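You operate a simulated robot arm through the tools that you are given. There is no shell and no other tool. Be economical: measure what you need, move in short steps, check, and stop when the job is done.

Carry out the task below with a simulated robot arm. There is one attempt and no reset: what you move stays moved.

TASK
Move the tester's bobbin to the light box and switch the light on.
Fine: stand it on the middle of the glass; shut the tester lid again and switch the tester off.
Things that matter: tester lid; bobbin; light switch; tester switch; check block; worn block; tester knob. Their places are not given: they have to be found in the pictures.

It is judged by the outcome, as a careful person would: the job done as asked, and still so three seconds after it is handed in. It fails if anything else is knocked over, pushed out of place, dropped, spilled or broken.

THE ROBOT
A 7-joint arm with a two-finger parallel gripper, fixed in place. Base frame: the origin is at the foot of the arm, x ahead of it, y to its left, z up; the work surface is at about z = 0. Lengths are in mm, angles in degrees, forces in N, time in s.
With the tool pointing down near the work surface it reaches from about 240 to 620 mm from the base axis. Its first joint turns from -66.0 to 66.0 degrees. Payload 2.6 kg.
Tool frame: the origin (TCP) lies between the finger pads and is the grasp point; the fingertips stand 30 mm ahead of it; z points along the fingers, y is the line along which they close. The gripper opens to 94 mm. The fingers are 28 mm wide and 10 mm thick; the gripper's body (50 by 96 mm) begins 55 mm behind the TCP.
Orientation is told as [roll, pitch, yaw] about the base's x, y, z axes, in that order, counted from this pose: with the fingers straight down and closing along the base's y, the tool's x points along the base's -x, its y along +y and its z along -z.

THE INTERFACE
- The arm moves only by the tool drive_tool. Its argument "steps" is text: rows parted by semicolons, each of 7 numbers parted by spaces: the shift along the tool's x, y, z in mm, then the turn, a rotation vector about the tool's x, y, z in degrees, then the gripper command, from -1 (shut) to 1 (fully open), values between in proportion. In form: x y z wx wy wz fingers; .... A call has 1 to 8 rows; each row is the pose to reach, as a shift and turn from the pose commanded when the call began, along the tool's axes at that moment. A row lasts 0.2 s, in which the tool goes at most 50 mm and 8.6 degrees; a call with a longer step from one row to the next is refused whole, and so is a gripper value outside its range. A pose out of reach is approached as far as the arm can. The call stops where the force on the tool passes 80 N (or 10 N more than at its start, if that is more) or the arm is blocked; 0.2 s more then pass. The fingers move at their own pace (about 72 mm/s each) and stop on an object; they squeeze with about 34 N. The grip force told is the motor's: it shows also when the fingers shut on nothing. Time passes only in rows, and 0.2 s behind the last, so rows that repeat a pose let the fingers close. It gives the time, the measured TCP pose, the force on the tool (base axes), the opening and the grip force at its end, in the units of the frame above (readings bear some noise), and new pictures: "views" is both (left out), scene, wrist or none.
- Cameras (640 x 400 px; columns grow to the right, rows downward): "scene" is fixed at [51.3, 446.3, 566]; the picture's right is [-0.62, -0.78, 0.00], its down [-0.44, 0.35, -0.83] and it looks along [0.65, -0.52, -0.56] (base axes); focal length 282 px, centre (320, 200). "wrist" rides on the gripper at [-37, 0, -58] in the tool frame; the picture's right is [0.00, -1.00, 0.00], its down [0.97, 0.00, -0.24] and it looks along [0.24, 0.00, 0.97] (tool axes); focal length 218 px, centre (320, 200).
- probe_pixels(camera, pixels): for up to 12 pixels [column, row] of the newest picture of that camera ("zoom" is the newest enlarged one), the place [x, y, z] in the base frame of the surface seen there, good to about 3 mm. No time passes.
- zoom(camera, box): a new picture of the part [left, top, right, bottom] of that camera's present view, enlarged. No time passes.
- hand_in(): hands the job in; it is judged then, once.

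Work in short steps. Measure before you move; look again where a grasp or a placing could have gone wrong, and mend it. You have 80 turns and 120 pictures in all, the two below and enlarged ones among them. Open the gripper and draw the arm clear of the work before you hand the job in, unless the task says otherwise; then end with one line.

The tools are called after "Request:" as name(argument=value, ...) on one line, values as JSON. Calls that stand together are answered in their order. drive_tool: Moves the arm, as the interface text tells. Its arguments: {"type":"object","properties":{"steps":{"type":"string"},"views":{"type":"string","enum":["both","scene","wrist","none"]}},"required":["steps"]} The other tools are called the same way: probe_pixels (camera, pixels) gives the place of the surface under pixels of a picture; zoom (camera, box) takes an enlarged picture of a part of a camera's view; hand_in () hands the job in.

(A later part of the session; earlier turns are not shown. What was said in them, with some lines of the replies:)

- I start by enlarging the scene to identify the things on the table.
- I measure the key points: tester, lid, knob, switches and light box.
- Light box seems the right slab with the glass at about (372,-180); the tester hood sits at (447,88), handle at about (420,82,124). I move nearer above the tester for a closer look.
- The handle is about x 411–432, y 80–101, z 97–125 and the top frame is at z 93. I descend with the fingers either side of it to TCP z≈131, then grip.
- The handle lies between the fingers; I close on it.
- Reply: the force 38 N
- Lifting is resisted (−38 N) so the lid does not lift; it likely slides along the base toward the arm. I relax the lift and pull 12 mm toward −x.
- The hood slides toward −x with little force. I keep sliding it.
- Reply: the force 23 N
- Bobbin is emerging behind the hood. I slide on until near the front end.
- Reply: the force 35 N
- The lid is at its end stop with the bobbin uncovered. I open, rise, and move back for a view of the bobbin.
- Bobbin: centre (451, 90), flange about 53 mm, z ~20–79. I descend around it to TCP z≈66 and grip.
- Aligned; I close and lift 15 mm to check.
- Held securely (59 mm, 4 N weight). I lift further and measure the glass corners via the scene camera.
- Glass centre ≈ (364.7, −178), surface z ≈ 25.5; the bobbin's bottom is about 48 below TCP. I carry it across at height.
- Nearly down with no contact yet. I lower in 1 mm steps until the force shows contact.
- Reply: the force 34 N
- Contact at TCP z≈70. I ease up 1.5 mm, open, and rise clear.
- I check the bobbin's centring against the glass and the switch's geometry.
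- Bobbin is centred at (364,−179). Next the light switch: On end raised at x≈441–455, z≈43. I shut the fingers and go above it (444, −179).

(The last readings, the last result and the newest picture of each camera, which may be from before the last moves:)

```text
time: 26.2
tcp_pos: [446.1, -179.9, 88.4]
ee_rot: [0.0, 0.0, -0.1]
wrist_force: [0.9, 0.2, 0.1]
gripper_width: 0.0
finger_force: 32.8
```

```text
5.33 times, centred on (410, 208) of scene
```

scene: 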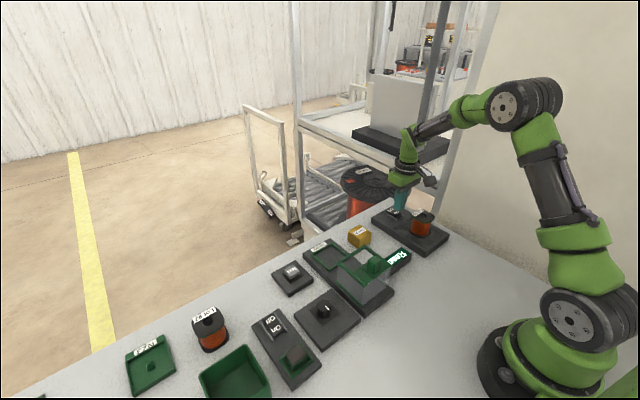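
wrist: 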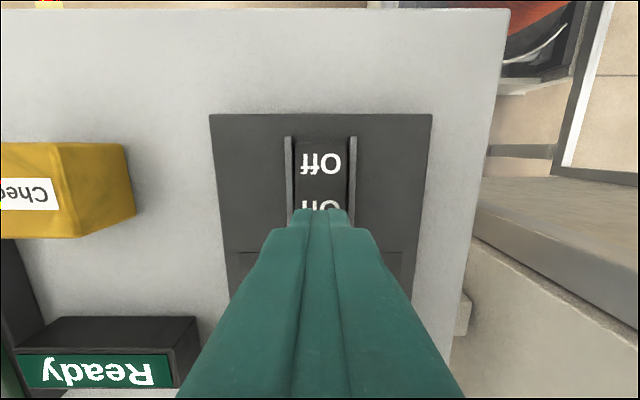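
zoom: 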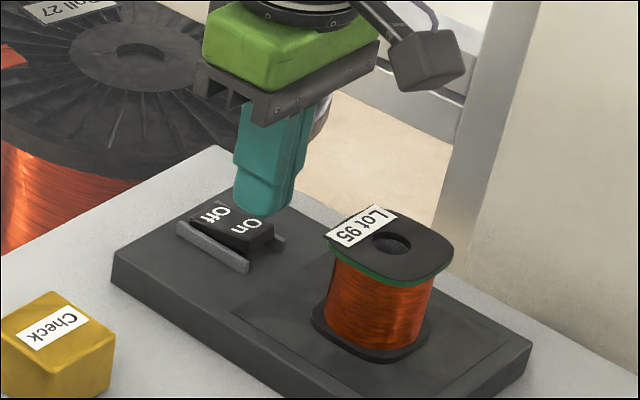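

Fingertips sit over the On half. I press down gradually.

Request:
drive_tool(steps="2 1 8 0 0 0 -1; 2 1 13 0 0 0 -1; 2 1 16 0 0 0 -1; 2 1 18 0 0 0 -1; 2 1 20 0 0 0 -1; 2 1 20 0 0 0 -1")

Request:
zoom(camera="scene", box=[365, 170, 455, 245])

```text
time: 27.6
tcp_pos: [442.7, -177.6, 69.0]
ee_rot: [-0.2, 0.1, 0.1]
wrist_force: [-4.9, 1.0, 9.0]
gripper_width: 0.0
finger_force: 32.7
```

scene: 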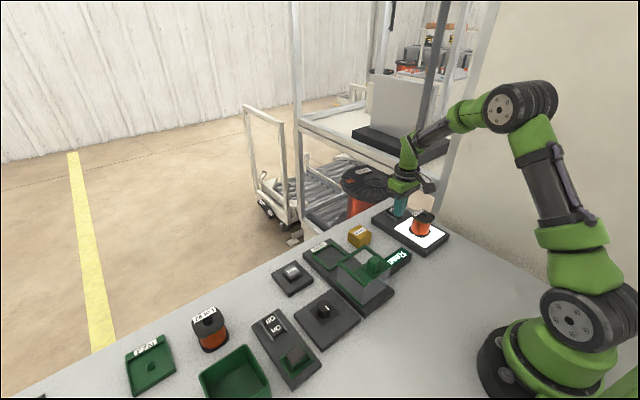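
wrist: 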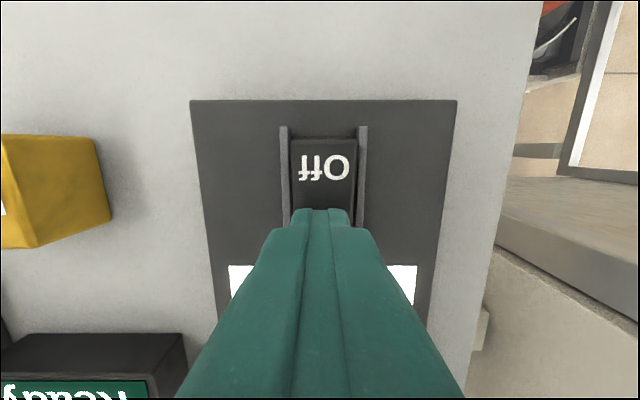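

```text
5.33 times, centred on (410, 208) of scene
```

zoom: 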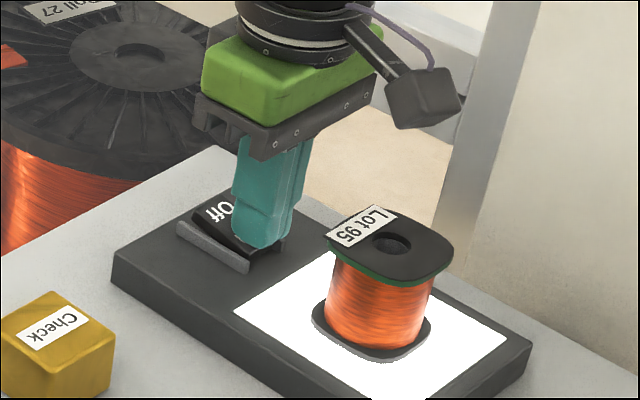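

Light is on. I rise and travel over to the lid handle.

Request:
drive_tool(steps="0 0 -40 0 0 0 -1; 0 0 -80 0 0 0 -1; 0 0 -120 0 0 0 -1; 0 0 -120 0 0 0 -1", views="scene")

Request:
drive_tool(steps="15 30 -10 0 0 0 -0.5; 35 70 -10 0 0 0 0; 56 110 -10 0 0 0 0; 77 150 -10 0 0 0 0; 97 190 -10 0 0 0 0; 118 230 -10 0 0 0 0; 132 260 -10 0 0 0 0; 136 268 -10 0 0 0 0")

```text
time: 28.6
tcp_pos: [443.8, -180.0, 189.0]
ee_rot: [0.0, 0.0, 0.0]
wrist_force: [-0.1, 0.7, -0.9]
gripper_width: 0.2
finger_force: 33.0
```

scene: 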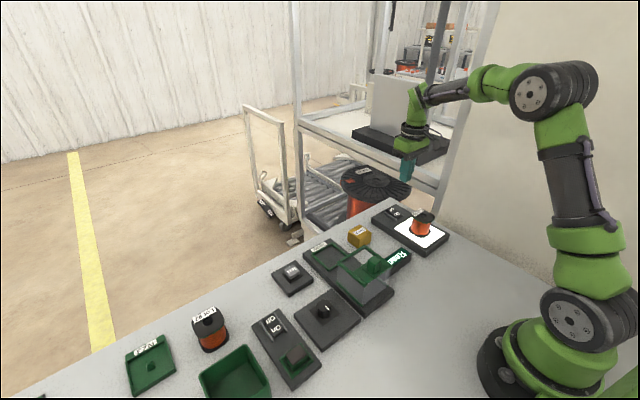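

```text
time: 30.4
tcp_pos: [306.7, 90.3, 198.1]
ee_rot: [-0.1, -0.1, 0.0]
wrist_force: [-0.5, -0.9, -1.2]
gripper_width: 47.1
finger_force: 0.0
```

scene: 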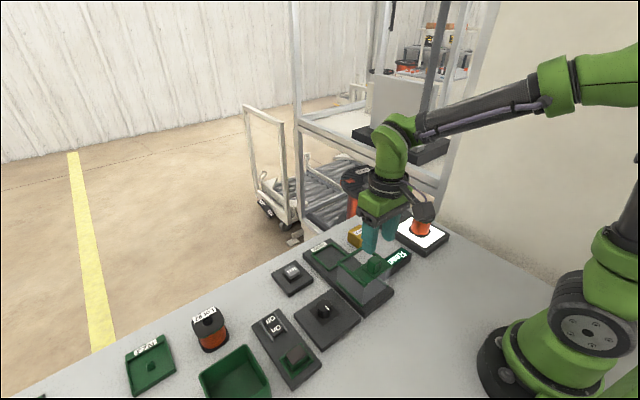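
wrist: 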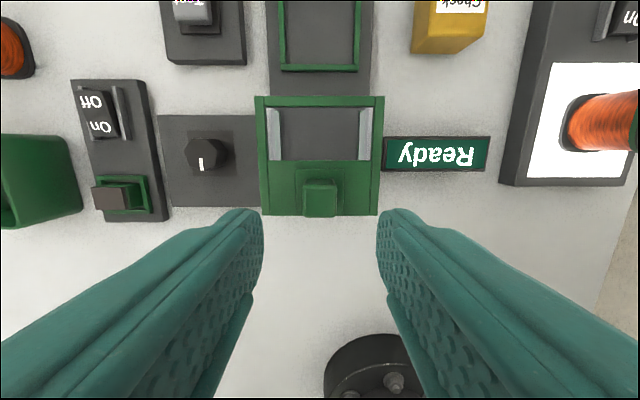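

Descend to z≈134 and grip the handle.

Request:
drive_tool(steps="0 0 35 0 0 0 0; 0 0 55 0 0 0 0; 0 0 64 0 0 0 0; 0 0 64 0 0 0 0; 0 0 64 0 0 0 -1; 0 0 64 0 0 0 -1; 0 0 64 0 0 0 -1")

```text
time: 32.0
tcp_pos: [307.1, 89.5, 133.9]
ee_rot: [0.1, 0.0, 0.2]
wrist_force: [1.3, 16.9, -8.9]
gripper_width: 21.9
finger_force: 44.7
```

scene: 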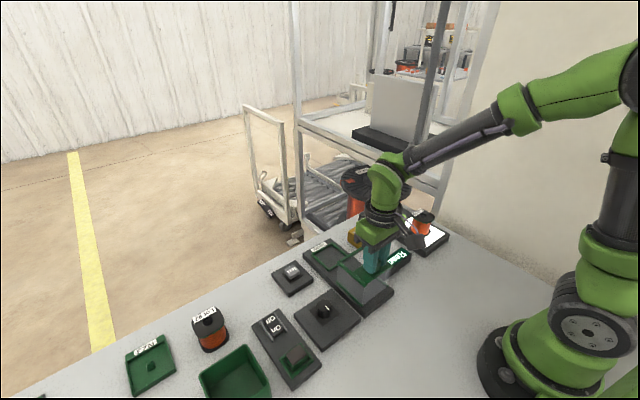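
wrist: 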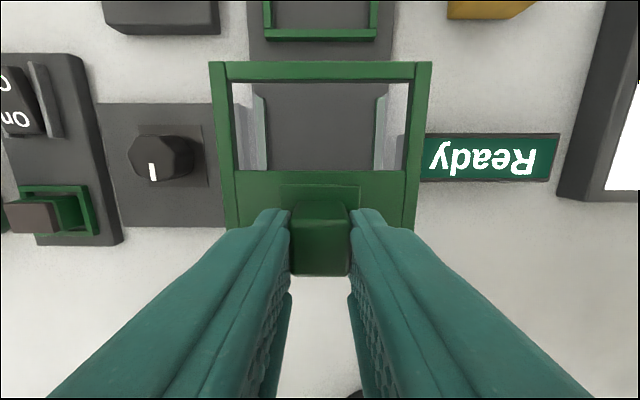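

Request:
drive_tool(steps="-8 -1 0 0 0 0 -1; -16 -1 0 0 0 0 -1; -24 -1 0 0 0 0 -1; -32 -1 0 0 0 0 -1; -40 -1 0 0 0 0 -1; -48 -1 0 0 0 0 -1; -56 -1 0 0 0 0 -1; -60 -1 0 0 0 0 -1", views="none")

Request:
drive_tool(steps="-8 0 0 0 0 0 -1; -16 0 0 0 0 0 -1; -24 0 0 0 0 0 -1; -32 0 0 0 0 0 -1; -40 0 0 0 0 0 -1; -46 0 0 0 0 0 -1; -51 0 0 0 0 0 -1; -51 0 0 0 0 0 -1")

```text
time: 33.8
tcp_pos: [365.4, 89.6, 134.6]
ee_rot: [0.2, 0.3, 0.2]
wrist_force: [-1.5, 26.0, -35.0]
gripper_width: 21.9
finger_force: 44.6
```

```text
time: 35.6
tcp_pos: [416.7, 90.6, 134.0]
ee_rot: [0.2, 0.2, 0.2]
wrist_force: [-1.5, 21.3, -24.2]
gripper_width: 22.1
finger_force: 45.3
```

scene: 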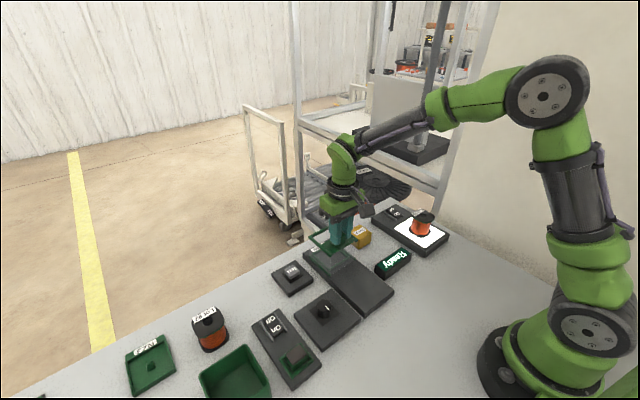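
wrist: 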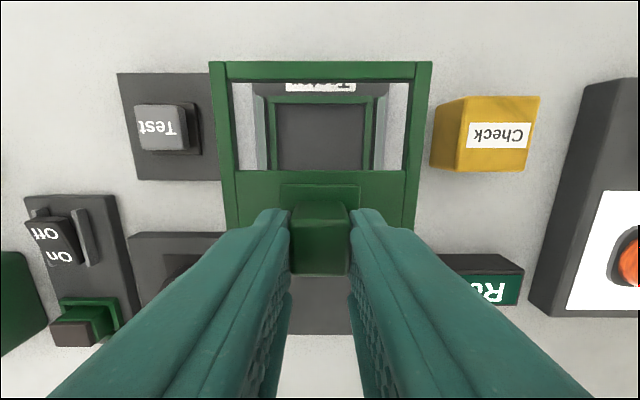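

Almost shut. I ease the side loads and push on to the stop.

Request:
drive_tool(steps="-1 2 2 0 0 0 -1; -3 2 2 0 0 0 -1; -5 2 2 0 0 0 -1; -6 2 2 0 0 0 -1; -6 2 2 0 0 0 -1", views="none")

Request:
drive_tool(steps="-1 0 0 0 0 0 -1; -2 0 0 0 0 0 -1; -2 0 0 0 0 0 -1", views="none")

```text
time: 36.8
tcp_pos: [422.2, 90.2, 133.6]
ee_rot: [0.0, 0.4, -0.1]
wrist_force: [-31.2, 2.3, 20.0]
gripper_width: 21.8
finger_force: 45.0
```

```text
time: 37.6
tcp_pos: [424.2, 90.3, 132.6]
ee_rot: [0.0, 0.3, -0.3]
wrist_force: [-31.2, -3.4, 20.4]
gripper_width: 21.7
finger_force: 45.1
```

Stop reached (−31 N). I relax, release and rise to inspect.

Request:
drive_tool(steps="2.5 0 -1 0 0 0 -1; 2.5 0 -1 0 0 0 0; 2.5 0 -1 0 0 0 0; 2.5 0 -40 0 0 0 0; 2.5 0 -80 0 0 0 0; 2.5 0 -120 0 0 0 0; 2.5 0 -120 0 0 0 0")

Request:
zoom(camera="scene", box=[290, 215, 400, 315])

Request:
zoom(camera="wrist", box=[120, 80, 400, 260])

```text
time: 39.2
tcp_pos: [423.3, 91.3, 252.4]
ee_rot: [0.0, 0.0, 0.1]
wrist_force: [-0.9, 0.9, 0.5]
gripper_width: 46.9
finger_force: 0.1
```

scene: 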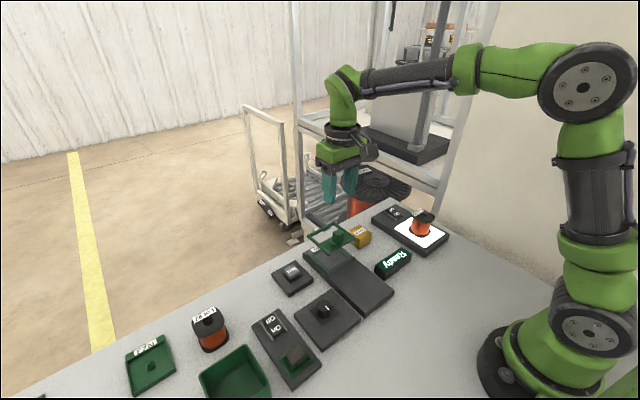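
wrist: 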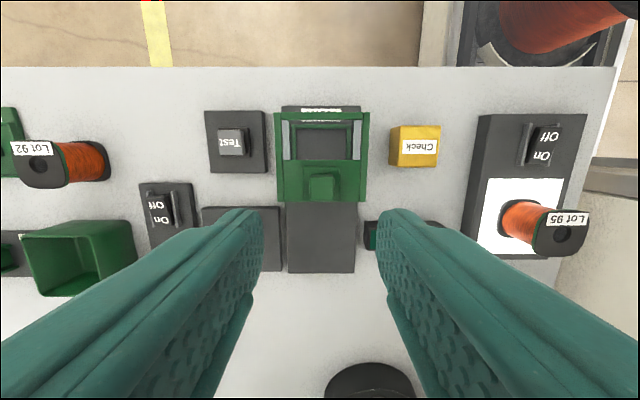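

```text
4.00 times, centred on (345, 265) of scene
```

zoom: 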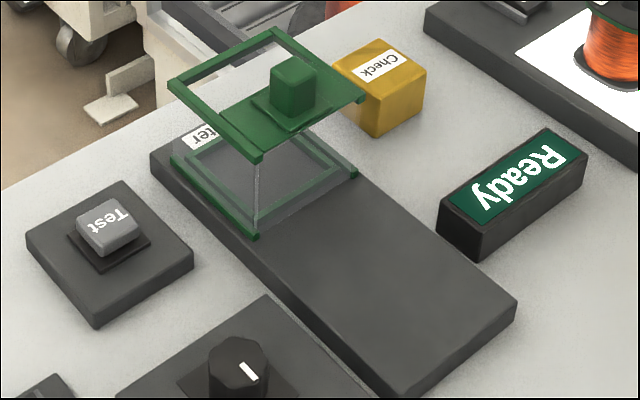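

```text
2.22 times, centred on (260, 170) of wrist
```

zoom: 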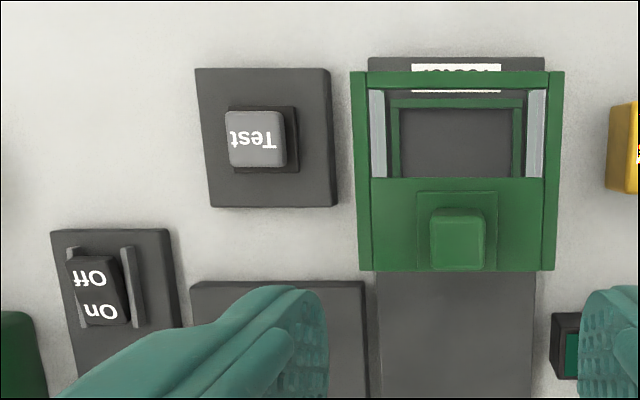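

I verify the lid's position against the start (front edge x≈407, rear ≈490), and measure the tester switch.

Request:
probe_pixels(camera="zoom", pixels=[[354, 75], [562, 75], [551, 268], [361, 268], [92, 277], [103, 310], [90, 262], [103, 322], [70, 290], [132, 290], [90, 245]])

Request:
zoom(camera="scene", box=[295, 215, 375, 275])

Request:
zoom(camera="scene", box=[240, 300, 320, 360])

```text
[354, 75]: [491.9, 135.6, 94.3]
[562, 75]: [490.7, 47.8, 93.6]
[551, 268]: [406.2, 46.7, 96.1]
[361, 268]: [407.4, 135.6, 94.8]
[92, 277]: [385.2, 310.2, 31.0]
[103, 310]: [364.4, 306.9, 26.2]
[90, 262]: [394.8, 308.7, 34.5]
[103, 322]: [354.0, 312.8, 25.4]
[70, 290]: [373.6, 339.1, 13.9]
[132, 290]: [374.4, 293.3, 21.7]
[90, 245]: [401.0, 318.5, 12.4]
```

```text
6.67 times, centred on (335, 245) of scene
```

zoom: 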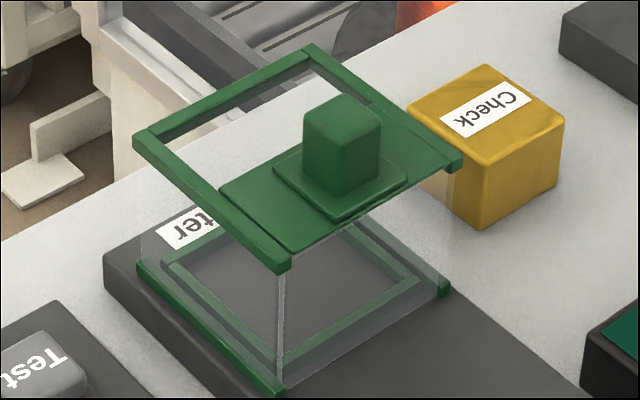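

```text
6.67 times, centred on (280, 330) of scene
```

zoom: 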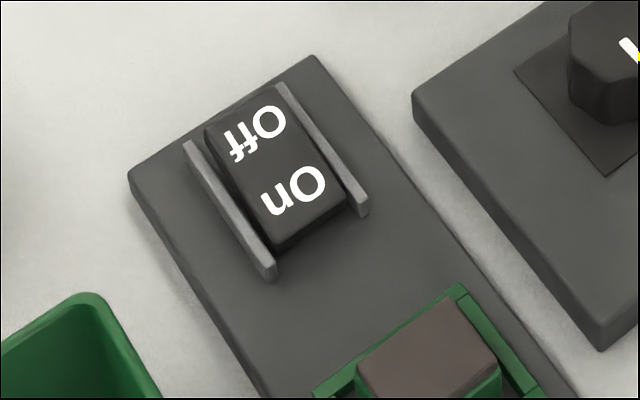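

The lid is exactly at its original shut place. I probe the tester switch more closely (Off end is raised, so it is on).

Request:
probe_pixels(camera="zoom", pixels=[[208, 128], [272, 88], [280, 238], [340, 195], [245, 130], [295, 190], [190, 147], [265, 268], [282, 88], [362, 208], [130, 178], [315, 60]])

```text
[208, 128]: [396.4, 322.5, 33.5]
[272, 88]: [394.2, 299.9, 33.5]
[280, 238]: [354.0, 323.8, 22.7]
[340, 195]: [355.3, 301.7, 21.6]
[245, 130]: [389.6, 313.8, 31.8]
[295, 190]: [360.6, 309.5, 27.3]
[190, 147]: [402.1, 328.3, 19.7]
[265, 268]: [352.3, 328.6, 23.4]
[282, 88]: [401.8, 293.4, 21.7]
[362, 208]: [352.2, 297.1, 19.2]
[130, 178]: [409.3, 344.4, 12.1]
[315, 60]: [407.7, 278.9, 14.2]
```

I shut the fingers and move above the Off end at (392, 312).

Request:
drive_tool(steps="6 45 0 0 0 0 -1; 13 90 0 0 0 0 -1; 20 135 0 0 0 0 -1; 26 180 20 0 0 0 -1; 31 215 60 0 0 0 -1; 31 221 105 0 0 0 -1; 31 221 150 0 0 0 -1; 31 221 170 0 0 0 -1")

Request:
zoom(camera="scene", box=[230, 270, 330, 360])

```text
refused: row 5 steps farther than a row can; nothing moved
```

```text
4.44 times, centred on (280, 315) of scene
```

zoom: 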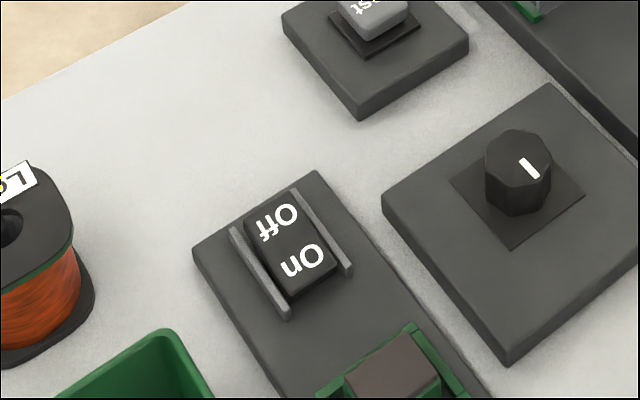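

One row was too long; I resend with shorter rows.

Request:
drive_tool(steps="6 45 0 0 0 0 -1; 13 90 0 0 0 0 -1; 20 135 0 0 0 0 -1; 26 178 15 0 0 0 -1; 31 205 50 0 0 0 -1; 31 221 95 0 0 0 -1; 31 221 140 0 0 0 -1; 31 221 165 0 0 0 -1")

Request:
zoom(camera="scene", box=[230, 260, 330, 350])

```text
time: 41.0
tcp_pos: [393.6, 310.6, 88.0]
ee_rot: [-0.1, 0.0, 0.0]
wrist_force: [0.5, 0.2, 0.6]
gripper_width: 0.0
finger_force: 33.0
```

scene: 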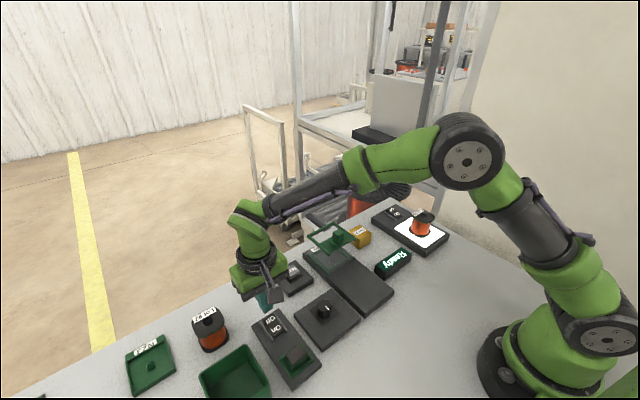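
wrist: 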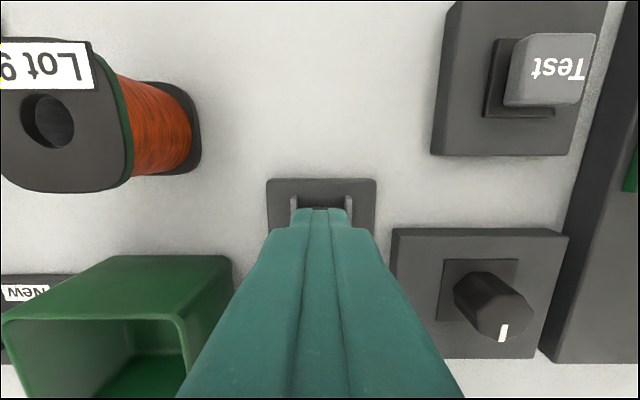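

```text
4.44 times, centred on (280, 305) of scene
```

zoom: 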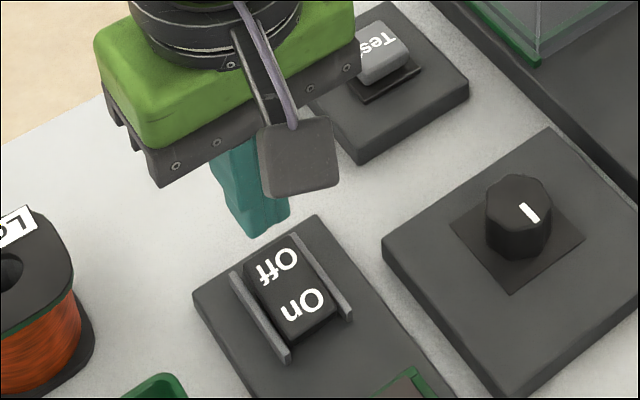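

Positioned over the Off end. I press down gradually.

Request:
drive_tool(steps="1 1 12 0 0 0 -1; 1 1 20 0 0 0 -1; 1 1 24 0 0 0 -1; 1 1 26 0 0 0 -1; 1 1 28 0 0 0 -1; 1 1 29 0 0 0 -1; 1 1 29 0 0 0 -1")

Request:
zoom(camera="scene", box=[230, 260, 330, 350])

```text
time: 42.6
tcp_pos: [391.1, 312.7, 59.0]
ee_rot: [0.0, 0.0, 0.0]
wrist_force: [0.1, 0.1, 0.0]
gripper_width: 0.0
finger_force: 32.9
```

scene: 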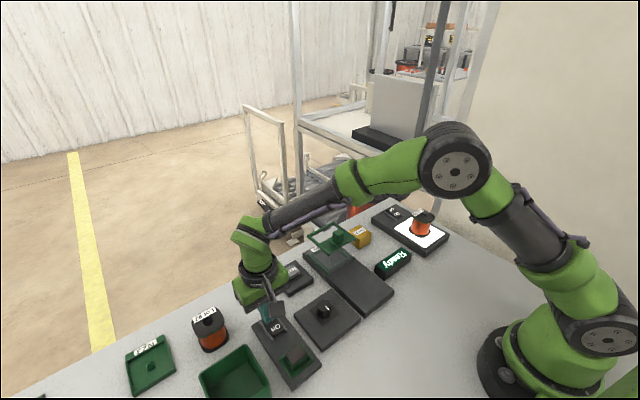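
wrist: 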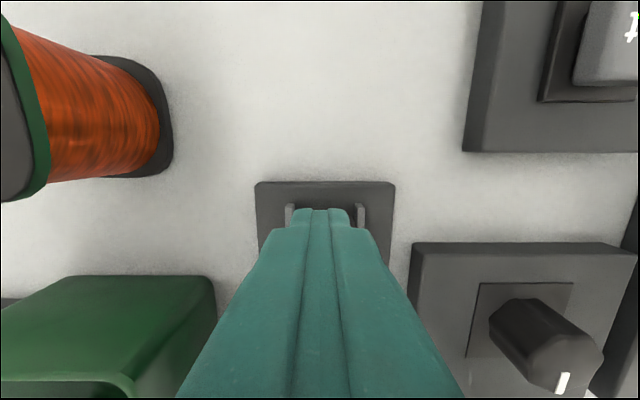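

```text
4.44 times, centred on (280, 305) of scene
```

zoom: 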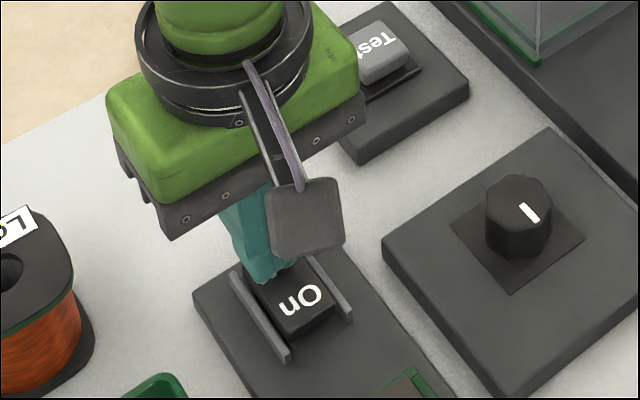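

No force yet; I press further.

Request:
drive_tool(steps="0 0 2 0 0 0 -1; 0 0 3.5 0 0 0 -1; 0 0 5 0 0 0 -1; 0 0 5 0 0 0 -1")

Request:
zoom(camera="scene", box=[230, 260, 330, 350])

```text
time: 43.6
tcp_pos: [393.0, 310.9, 57.1]
ee_rot: [0.1, -0.3, -0.1]
wrist_force: [-6.4, -12.9, 45.1]
gripper_width: 0.3
finger_force: 32.6
```

scene: 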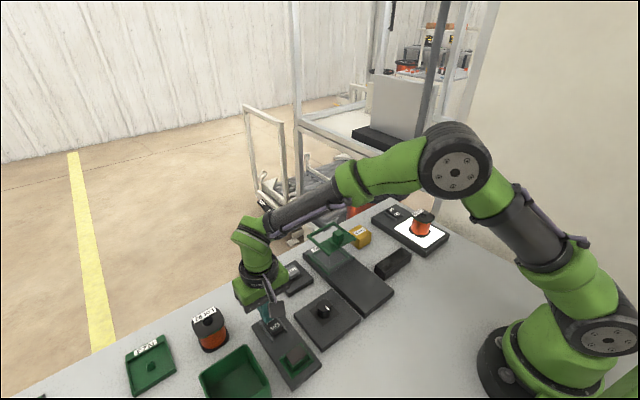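
wrist: 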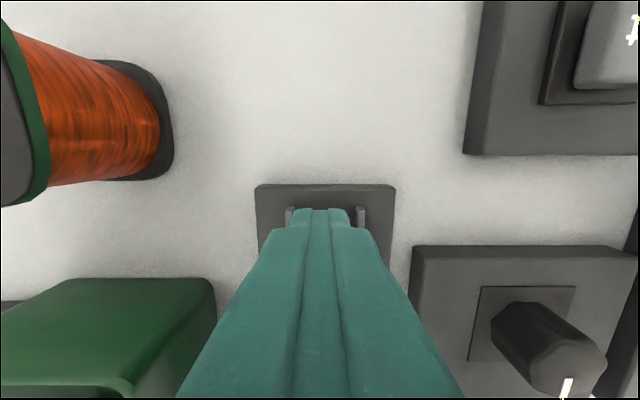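

```text
4.44 times, centred on (280, 305) of scene
```

zoom: 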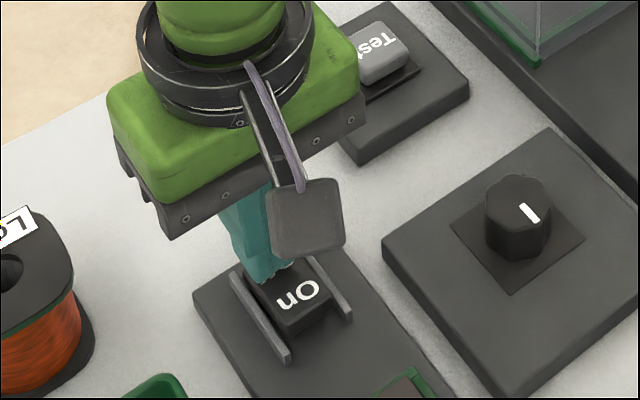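

The Ready sign has gone dark: the tester is off. I rise and draw clear, then check everything.

Request:
drive_tool(steps="0 0 -10 0 0 0 -1; 0 0 -50 0 0 0 -1; 0 0 -95 0 0 0 -1; 0 0 -140 0 0 0 -1; 0 0 -180 0 0 0 0; 20 -40 -190 0 0 0 1; 40 -80 -195 0 0 0 1; 60 -120 -195 0 0 0 1")

Request:
zoom(camera="scene", box=[230, 190, 460, 390])

```text
time: 45.4
tcp_pos: [330.7, 193.7, 249.7]
ee_rot: [0.0, 0.0, 0.0]
wrist_force: [0.3, -0.1, 1.3]
gripper_width: 93.9
finger_force: 0.0
```

scene: 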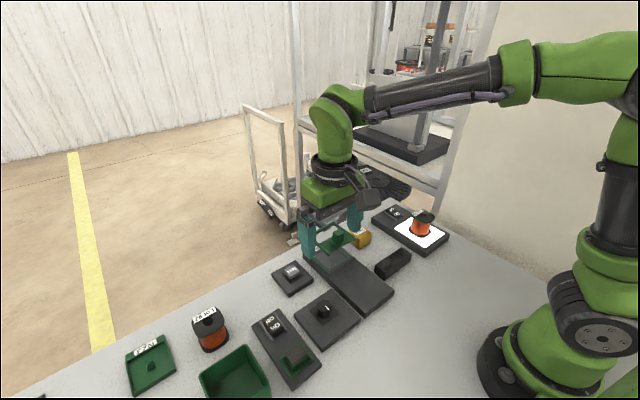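
wrist: 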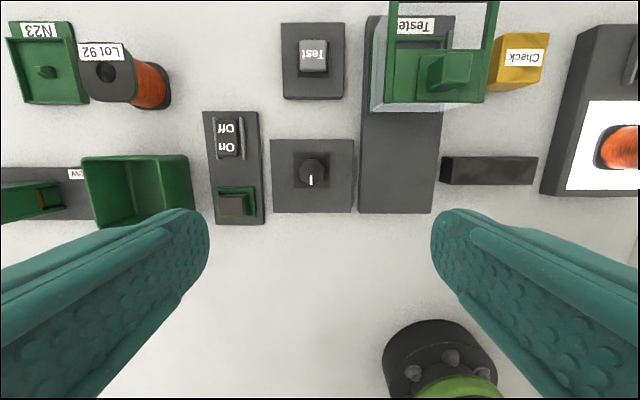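

```text
2.00 times, centred on (345, 290) of scene
```

zoom: 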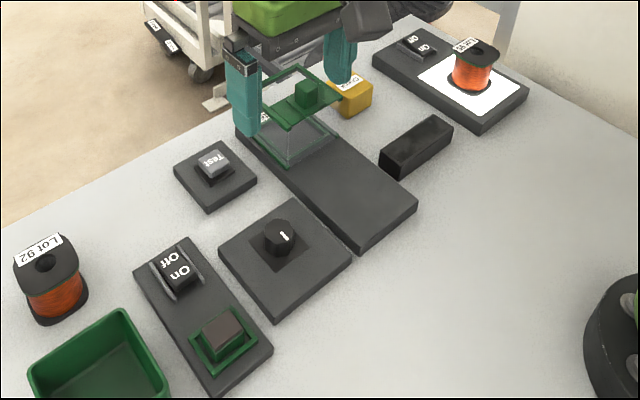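

Everything stands as wanted: the light is on with the bobbin on the glass, the lid is shut, the tester is off, and the arm is clear and open.

Request:
hand_in()

```text
The job is handed in.
```

The bobbin (Lot 95) stands on the middle of the light-box glass with the light on; the tester lid is shut, the tester is off, and the job is handed in.
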